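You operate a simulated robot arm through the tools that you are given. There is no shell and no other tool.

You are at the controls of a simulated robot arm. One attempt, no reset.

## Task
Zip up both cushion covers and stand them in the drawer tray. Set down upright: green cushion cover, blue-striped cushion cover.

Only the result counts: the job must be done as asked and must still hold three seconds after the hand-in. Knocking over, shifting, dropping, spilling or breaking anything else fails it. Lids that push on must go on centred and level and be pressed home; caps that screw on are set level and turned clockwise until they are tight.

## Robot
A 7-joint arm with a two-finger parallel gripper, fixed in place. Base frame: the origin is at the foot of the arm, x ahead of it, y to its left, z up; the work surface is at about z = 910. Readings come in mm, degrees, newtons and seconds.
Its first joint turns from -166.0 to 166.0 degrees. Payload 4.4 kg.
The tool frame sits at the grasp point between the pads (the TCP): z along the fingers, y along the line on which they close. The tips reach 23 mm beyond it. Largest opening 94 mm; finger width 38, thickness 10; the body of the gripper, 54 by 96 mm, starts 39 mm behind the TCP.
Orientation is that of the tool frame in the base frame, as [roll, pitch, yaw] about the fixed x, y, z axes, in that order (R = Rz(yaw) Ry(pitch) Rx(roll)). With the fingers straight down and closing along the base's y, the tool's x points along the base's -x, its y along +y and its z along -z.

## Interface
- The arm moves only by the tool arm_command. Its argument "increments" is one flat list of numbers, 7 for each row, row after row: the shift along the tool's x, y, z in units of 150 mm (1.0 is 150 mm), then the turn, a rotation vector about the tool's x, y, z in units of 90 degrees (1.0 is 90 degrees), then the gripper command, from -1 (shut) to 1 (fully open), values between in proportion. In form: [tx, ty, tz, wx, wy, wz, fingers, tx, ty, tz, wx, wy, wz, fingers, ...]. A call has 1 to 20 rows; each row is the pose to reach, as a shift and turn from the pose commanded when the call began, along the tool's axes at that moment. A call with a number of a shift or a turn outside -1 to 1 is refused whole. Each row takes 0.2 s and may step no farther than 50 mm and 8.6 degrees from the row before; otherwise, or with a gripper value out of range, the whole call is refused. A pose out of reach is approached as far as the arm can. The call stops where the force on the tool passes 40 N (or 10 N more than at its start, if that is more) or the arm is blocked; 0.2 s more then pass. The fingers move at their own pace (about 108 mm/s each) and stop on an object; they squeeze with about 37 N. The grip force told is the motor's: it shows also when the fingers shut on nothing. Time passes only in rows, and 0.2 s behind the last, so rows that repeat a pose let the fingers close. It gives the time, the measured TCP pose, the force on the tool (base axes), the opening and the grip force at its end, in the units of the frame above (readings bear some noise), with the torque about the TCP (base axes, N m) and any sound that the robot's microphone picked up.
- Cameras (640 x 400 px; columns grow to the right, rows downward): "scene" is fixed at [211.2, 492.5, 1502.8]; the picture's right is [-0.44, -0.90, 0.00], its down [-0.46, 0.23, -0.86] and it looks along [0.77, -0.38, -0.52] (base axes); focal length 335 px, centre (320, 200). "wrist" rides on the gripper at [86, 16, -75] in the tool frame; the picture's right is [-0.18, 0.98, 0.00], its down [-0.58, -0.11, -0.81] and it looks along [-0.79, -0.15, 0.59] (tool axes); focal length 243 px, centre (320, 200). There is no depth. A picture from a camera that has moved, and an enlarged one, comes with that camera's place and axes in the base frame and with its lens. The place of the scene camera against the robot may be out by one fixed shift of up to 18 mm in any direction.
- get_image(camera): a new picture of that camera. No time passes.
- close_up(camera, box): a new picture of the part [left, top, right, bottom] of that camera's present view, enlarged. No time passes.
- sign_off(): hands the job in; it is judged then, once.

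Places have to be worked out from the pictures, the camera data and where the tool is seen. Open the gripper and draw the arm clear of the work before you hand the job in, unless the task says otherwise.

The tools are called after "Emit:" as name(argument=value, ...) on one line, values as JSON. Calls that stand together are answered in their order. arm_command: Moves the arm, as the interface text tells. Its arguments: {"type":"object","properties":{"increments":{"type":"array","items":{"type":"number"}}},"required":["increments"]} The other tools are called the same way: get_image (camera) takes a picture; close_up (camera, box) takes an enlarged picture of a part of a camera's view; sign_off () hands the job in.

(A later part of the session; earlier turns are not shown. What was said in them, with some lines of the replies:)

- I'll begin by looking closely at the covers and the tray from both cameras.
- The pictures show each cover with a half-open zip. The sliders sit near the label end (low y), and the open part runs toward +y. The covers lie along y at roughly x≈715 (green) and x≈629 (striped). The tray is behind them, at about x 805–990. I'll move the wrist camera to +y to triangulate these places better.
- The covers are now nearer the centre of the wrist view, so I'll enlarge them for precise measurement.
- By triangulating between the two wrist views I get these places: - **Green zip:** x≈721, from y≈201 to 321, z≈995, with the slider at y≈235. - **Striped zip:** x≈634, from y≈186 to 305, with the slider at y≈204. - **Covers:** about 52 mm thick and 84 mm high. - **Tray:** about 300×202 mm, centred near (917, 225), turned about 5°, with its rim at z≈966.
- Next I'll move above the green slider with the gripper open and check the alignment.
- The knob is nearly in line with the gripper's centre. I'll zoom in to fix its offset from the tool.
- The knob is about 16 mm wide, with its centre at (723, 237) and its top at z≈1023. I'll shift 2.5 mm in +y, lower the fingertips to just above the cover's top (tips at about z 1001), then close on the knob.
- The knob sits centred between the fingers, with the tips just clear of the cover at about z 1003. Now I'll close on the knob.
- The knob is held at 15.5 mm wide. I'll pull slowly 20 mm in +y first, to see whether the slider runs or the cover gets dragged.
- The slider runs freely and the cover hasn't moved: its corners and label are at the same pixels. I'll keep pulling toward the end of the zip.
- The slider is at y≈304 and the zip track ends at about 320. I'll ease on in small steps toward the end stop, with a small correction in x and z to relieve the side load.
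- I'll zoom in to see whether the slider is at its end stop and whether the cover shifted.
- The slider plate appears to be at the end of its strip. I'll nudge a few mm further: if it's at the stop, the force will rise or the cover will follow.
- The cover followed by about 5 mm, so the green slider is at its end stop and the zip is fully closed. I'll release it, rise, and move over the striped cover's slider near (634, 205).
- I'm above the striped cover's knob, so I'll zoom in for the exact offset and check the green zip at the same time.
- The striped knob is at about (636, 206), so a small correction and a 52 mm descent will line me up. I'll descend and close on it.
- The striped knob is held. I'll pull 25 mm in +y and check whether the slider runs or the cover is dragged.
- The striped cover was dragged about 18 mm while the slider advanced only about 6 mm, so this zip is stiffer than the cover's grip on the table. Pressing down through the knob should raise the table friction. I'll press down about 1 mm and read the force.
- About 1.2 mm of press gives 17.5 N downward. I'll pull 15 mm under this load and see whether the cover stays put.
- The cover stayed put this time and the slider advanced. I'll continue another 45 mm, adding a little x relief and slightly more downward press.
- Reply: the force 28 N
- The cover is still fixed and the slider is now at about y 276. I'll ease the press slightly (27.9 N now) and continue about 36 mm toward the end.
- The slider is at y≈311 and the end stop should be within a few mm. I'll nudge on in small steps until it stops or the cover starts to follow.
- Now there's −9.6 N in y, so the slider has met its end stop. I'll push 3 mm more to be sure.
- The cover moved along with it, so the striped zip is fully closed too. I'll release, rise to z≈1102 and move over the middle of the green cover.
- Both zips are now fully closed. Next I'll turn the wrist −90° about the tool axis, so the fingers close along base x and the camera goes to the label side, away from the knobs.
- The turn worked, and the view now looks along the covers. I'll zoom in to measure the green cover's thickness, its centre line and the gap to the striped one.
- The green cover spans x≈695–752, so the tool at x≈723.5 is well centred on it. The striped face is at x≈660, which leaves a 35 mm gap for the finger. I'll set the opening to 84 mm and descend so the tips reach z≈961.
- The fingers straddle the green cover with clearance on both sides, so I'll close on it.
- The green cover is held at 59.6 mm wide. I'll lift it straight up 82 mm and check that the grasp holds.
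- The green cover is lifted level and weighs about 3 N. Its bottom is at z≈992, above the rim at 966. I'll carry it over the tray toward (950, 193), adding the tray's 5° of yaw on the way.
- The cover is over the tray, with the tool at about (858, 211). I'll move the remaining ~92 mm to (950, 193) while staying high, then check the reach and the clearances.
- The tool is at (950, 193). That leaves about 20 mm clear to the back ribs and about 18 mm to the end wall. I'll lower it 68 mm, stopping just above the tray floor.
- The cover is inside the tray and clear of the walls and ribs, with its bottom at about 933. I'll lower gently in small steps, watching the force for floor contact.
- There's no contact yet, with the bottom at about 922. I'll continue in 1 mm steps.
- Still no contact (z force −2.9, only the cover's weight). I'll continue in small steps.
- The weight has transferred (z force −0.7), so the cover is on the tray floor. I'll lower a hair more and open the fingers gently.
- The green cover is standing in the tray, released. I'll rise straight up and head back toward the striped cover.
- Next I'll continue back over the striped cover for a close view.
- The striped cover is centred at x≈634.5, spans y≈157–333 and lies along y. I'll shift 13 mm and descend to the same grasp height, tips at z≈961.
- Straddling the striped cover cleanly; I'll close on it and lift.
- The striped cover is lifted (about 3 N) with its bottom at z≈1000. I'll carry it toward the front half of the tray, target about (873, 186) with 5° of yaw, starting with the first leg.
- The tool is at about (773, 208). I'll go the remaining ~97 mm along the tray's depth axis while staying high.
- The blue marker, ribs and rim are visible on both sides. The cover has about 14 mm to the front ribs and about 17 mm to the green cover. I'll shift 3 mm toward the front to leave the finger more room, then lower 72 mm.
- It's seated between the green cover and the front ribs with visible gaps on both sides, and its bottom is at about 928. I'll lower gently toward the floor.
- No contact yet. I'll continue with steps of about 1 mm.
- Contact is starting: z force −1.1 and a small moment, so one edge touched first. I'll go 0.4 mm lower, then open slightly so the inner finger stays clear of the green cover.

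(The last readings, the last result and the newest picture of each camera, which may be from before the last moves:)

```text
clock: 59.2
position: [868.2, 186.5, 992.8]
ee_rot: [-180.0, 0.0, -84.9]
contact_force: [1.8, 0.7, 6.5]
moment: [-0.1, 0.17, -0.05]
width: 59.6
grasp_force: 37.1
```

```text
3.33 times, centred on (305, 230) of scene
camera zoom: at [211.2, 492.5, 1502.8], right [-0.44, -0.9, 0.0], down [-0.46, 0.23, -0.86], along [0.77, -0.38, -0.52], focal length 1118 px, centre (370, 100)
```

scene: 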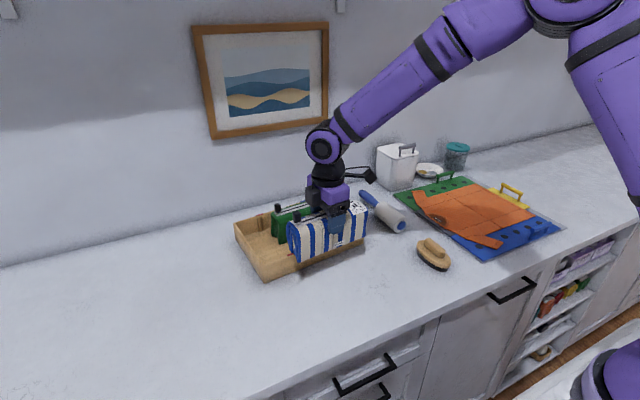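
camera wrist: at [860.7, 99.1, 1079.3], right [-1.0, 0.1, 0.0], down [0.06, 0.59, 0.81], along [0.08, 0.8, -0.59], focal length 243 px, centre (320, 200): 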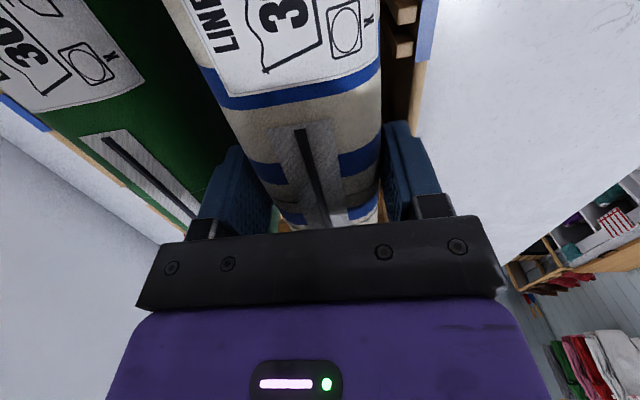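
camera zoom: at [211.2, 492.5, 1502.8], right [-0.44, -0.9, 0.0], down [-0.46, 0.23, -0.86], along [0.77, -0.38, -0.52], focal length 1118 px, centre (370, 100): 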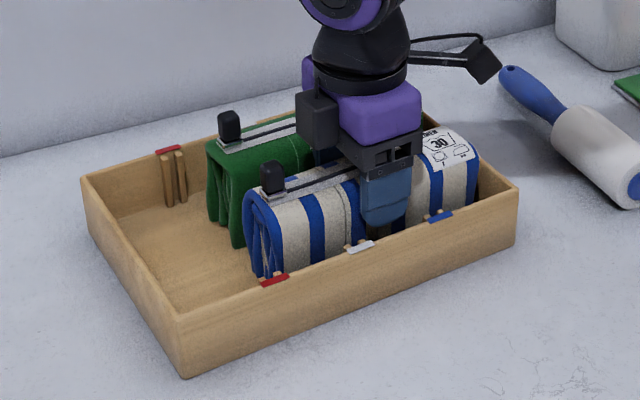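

Fully seated at 6.5 N. I'll open to about 68 mm, which leaves the inner finger clear of the green cover, then check.

Emit:
arm_command(increments=[0, 0, 0, 0, 0, 0, 0.3, 0, 0, 0, 0, 0, 0, 0.38, 0, 0, 0, 0, 0, 0, 0.44, 0, 0, 0, 0, 0, 0, 0.44])

Emit:
get_image(camera="wrist")

Emit:
close_up(camera="scene", box=[230, 170, 380, 290])

```text
clock: 60.2
position: [868.5, 187.2, 992.6]
ee_rot: [-180.0, 0.0, -85.0]
contact_force: [0.6, -0.2, -0.3]
moment: [-0.01, 0.0, 0.0]
width: 67.6
grasp_force: 0.0
```

```text
taken
camera wrist: at [861.2, 99.3, 1067.0], right [-1.0, 0.1, 0.0], down [0.06, 0.59, 0.81], along [0.08, 0.8, -0.59], focal length 243 px, centre (320, 200)
```

wrist: 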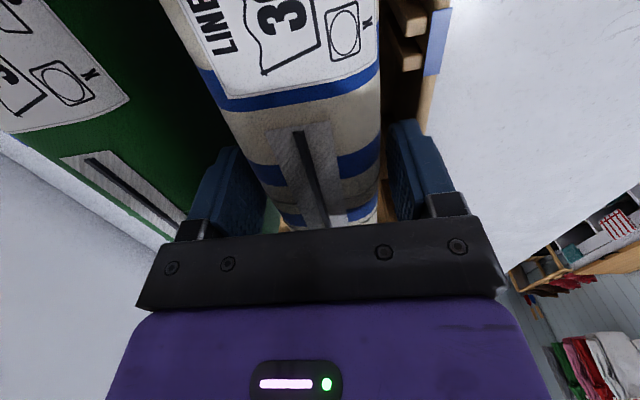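

```text
3.33 times, centred on (305, 230) of scene
camera zoom: at [211.2, 492.5, 1502.8], right [-0.44, -0.9, 0.0], down [-0.46, 0.23, -0.86], along [0.77, -0.38, -0.52], focal length 1118 px, centre (370, 100)
```

zoom: 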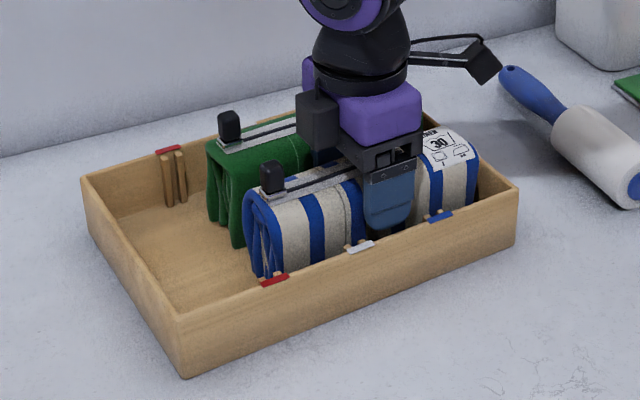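

The cover is released and standing, with no contact force. I'll raise the gripper straight up, first slowly, and then draw the arm back clear of the tray.

Emit:
arm_command(increments=[0, 0, -0.03, 0, 0, 0, 0.44, 0, 0, -0.08, 0, 0, 0, 0.44, 0, 0, -0.15, 0, 0, 0, 0.44, 0, 0, -0.25, 0, 0, 0, 0.44, 0, 0, -0.4, 0, 0, 0, 0.44, 0, 0, -0.6, 0, 0, 0, 0.44, 0, 0, -0.85, 0, 0, 0, 0.44, 0, 0.25, -1.0, 0, 0, 0, 0.6, 0, 0.5, -1.0, 0, 0, 0, 0.8, 0, 0.75, -1.0, 0, 0, 0, 1, 0, 1.0, -1.0, 0, 0, 0, 1, 0, 1.0, -1.0, 0, 0, 0, 1])

Emit:
get_image(camera="scene")

Emit:
get_image(camera="wrist")

```text
clock: 62.8
position: [718.1, 174.7, 1143.0]
ee_rot: [-179.9, -0.1, -85.1]
contact_force: [0.7, 0.1, 0.7]
moment: [0.02, 0.01, -0.01]
width: 94.0
grasp_force: 0.1
```

```text
taken
```

scene: 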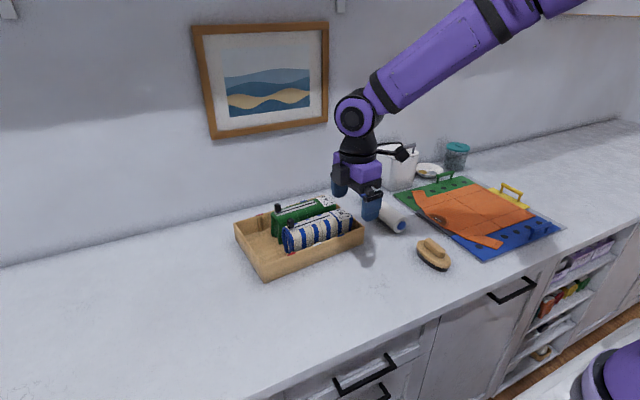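

```text
taken
camera wrist: at [711.1, 86.2, 1218.3], right [-1.0, 0.1, 0.0], down [0.06, 0.59, 0.81], along [0.08, 0.8, -0.59], focal length 243 px, centre (320, 200)
```

wrist: 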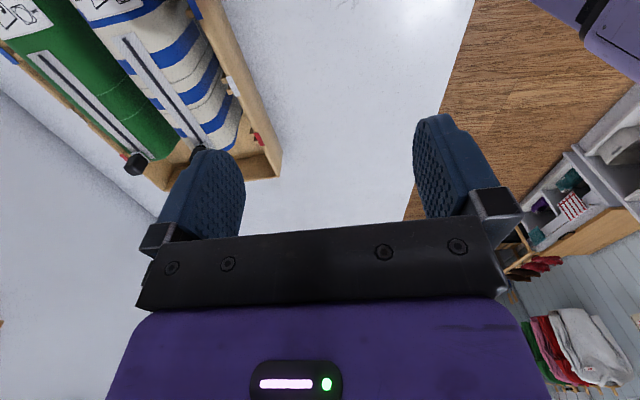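

The arm is clear and both covers stand in the tray. Before handing in, I'll zoom in to check the sliders and that everything is upright.

Emit:
close_up(camera="scene", box=[230, 180, 370, 285])

Emit:
close_up(camera="wrist", box=[0, 0, 290, 190])

Emit:
close_up(camera="scene", box=[262, 190, 365, 260])

```text
3.81 times, centred on (300, 232) of scene
camera zoom: at [211.2, 492.5, 1502.8], right [-0.44, -0.9, 0.0], down [-0.46, 0.23, -0.86], along [0.77, -0.38, -0.52], focal length 1277 px, centre (396, 76)
```

zoom: 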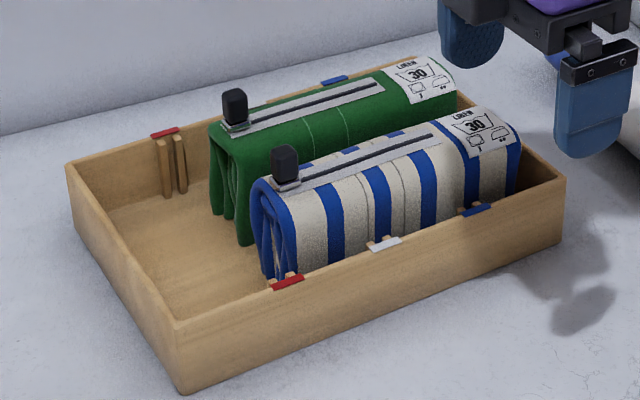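

```text
2.11 times, centred on (145, 95) of wrist
camera zoom: at [711.1, 86.2, 1218.3], right [-1.0, 0.1, 0.0], down [0.06, 0.59, 0.81], along [0.08, 0.8, -0.59], focal length 511 px, centre (688, 421)
```

zoom: 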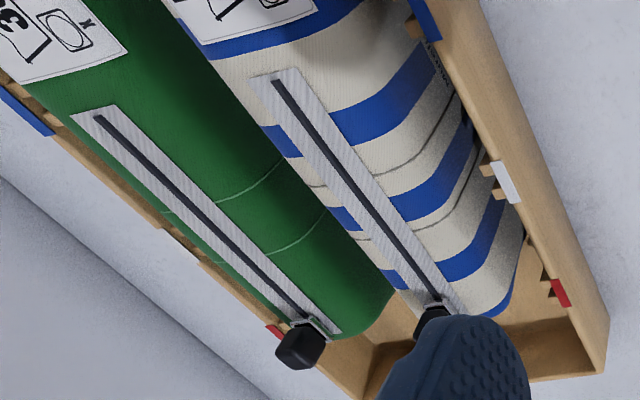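

```text
5.71 times, centred on (314, 225) of scene
camera zoom: at [211.2, 492.5, 1502.8], right [-0.44, -0.9, 0.0], down [-0.46, 0.23, -0.86], along [0.77, -0.38, -0.52], focal length 1916 px, centre (357, 57)
```

zoom: 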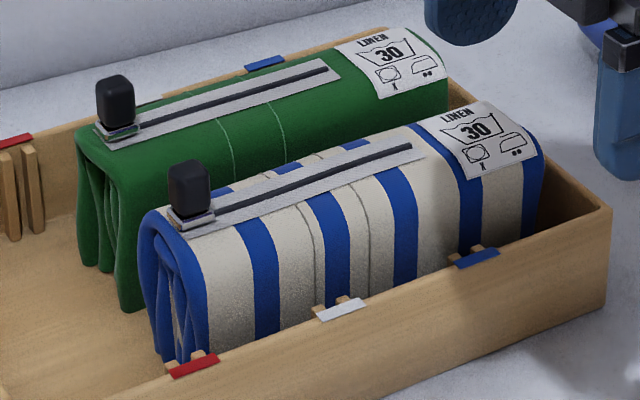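

Both covers stand upright and the zips look closed. Earlier, zip friction alone could drag a cover, so I want to be certain the green slider is truly at its stop. I'll compare the two sliders' end positions closely.

Emit:
close_up(camera="wrist", box=[100, 110, 230, 190])

Emit:
close_up(camera="scene", box=[270, 195, 310, 235])

```text
4.92 times, centred on (165, 150) of wrist
camera zoom: at [711.1, 86.2, 1218.3], right [-1.0, 0.1, 0.0], down [0.06, 0.59, 0.81], along [0.08, 0.8, -0.59], focal length 1194 px, centre (1083, 446)
```

zoom: 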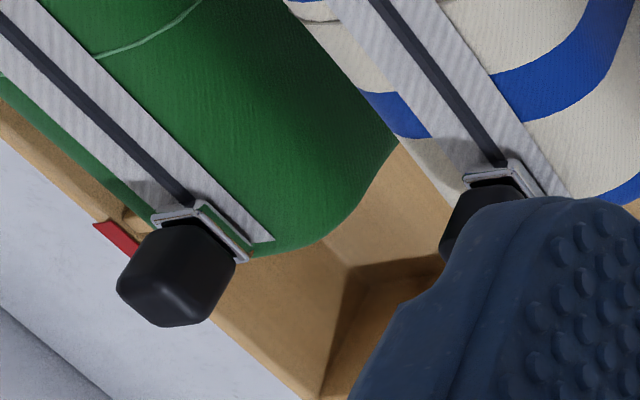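

```text
10.00 times, centred on (290, 215) of scene
camera zoom: at [211.2, 492.5, 1502.8], right [-0.44, -0.9, 0.0], down [-0.46, 0.23, -0.86], along [0.77, -0.38, -0.52], focal length 3352 px, centre (620, 50)
```

zoom: 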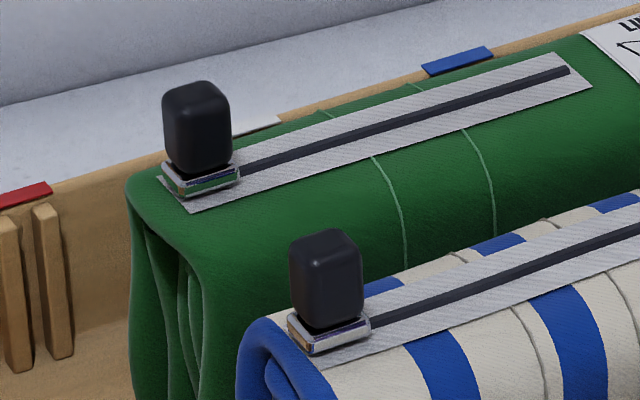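

Both sliders sit at the same place relative to their strip ends. The striped one was proven at its stop under load, so both zips are closed. I'll draw the arm a little further away and take a last look.

Emit:
arm_command(increments=[0, 0.15, -0.15, 0, 0, 0, 1, 0, 0.3, -0.3, 0, 0, 0, 1, 0, 0.45, -0.45, 0, 0, 0, 1, 0, 0.45, -0.45, 0, 0, 0, 1])

Emit:
get_image(camera="scene")

```text
clock: 63.8
position: [650.4, 169.0, 1209.6]
ee_rot: [180.0, 0.0, -85.0]
contact_force: [0.5, 0.7, -0.5]
moment: [0.04, 0.01, 0.0]
width: 94.1
grasp_force: 0.0
```

```text
taken
```

scene: 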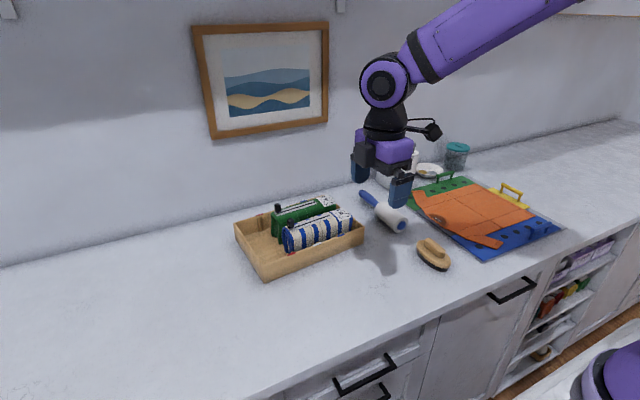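

Both zipped covers stand upright in the tray. The tray, lint roller, brush and mat are where they were, and the arm is clear with the gripper open. I'm handing in the job.

Emit:
sign_off()

```text
The job is handed in.
```

I zipped both cushion covers fully closed and stood them upright in the drawer tray, green at the back and blue-striped in front. I've handed the job in; no verdict came back.

- **Zips:** The striped slider was pushed against its end stop under load. The green slider sits at the same point on its strip, so I judged it closed too. While zipping, the covers slid on the work surface before I picked them up: the striped one about 22 mm, the green one about 6 mm.
- **Placement:** Both are set down along the tray's length with the zip on top, with a gap between them and clear of the tray's ribs. The last pictures show them standing after release.
- **Everything else:** The tray, lint roller, brush and mat look unmoved in the final picture. The arm is drawn back with the gripper open.
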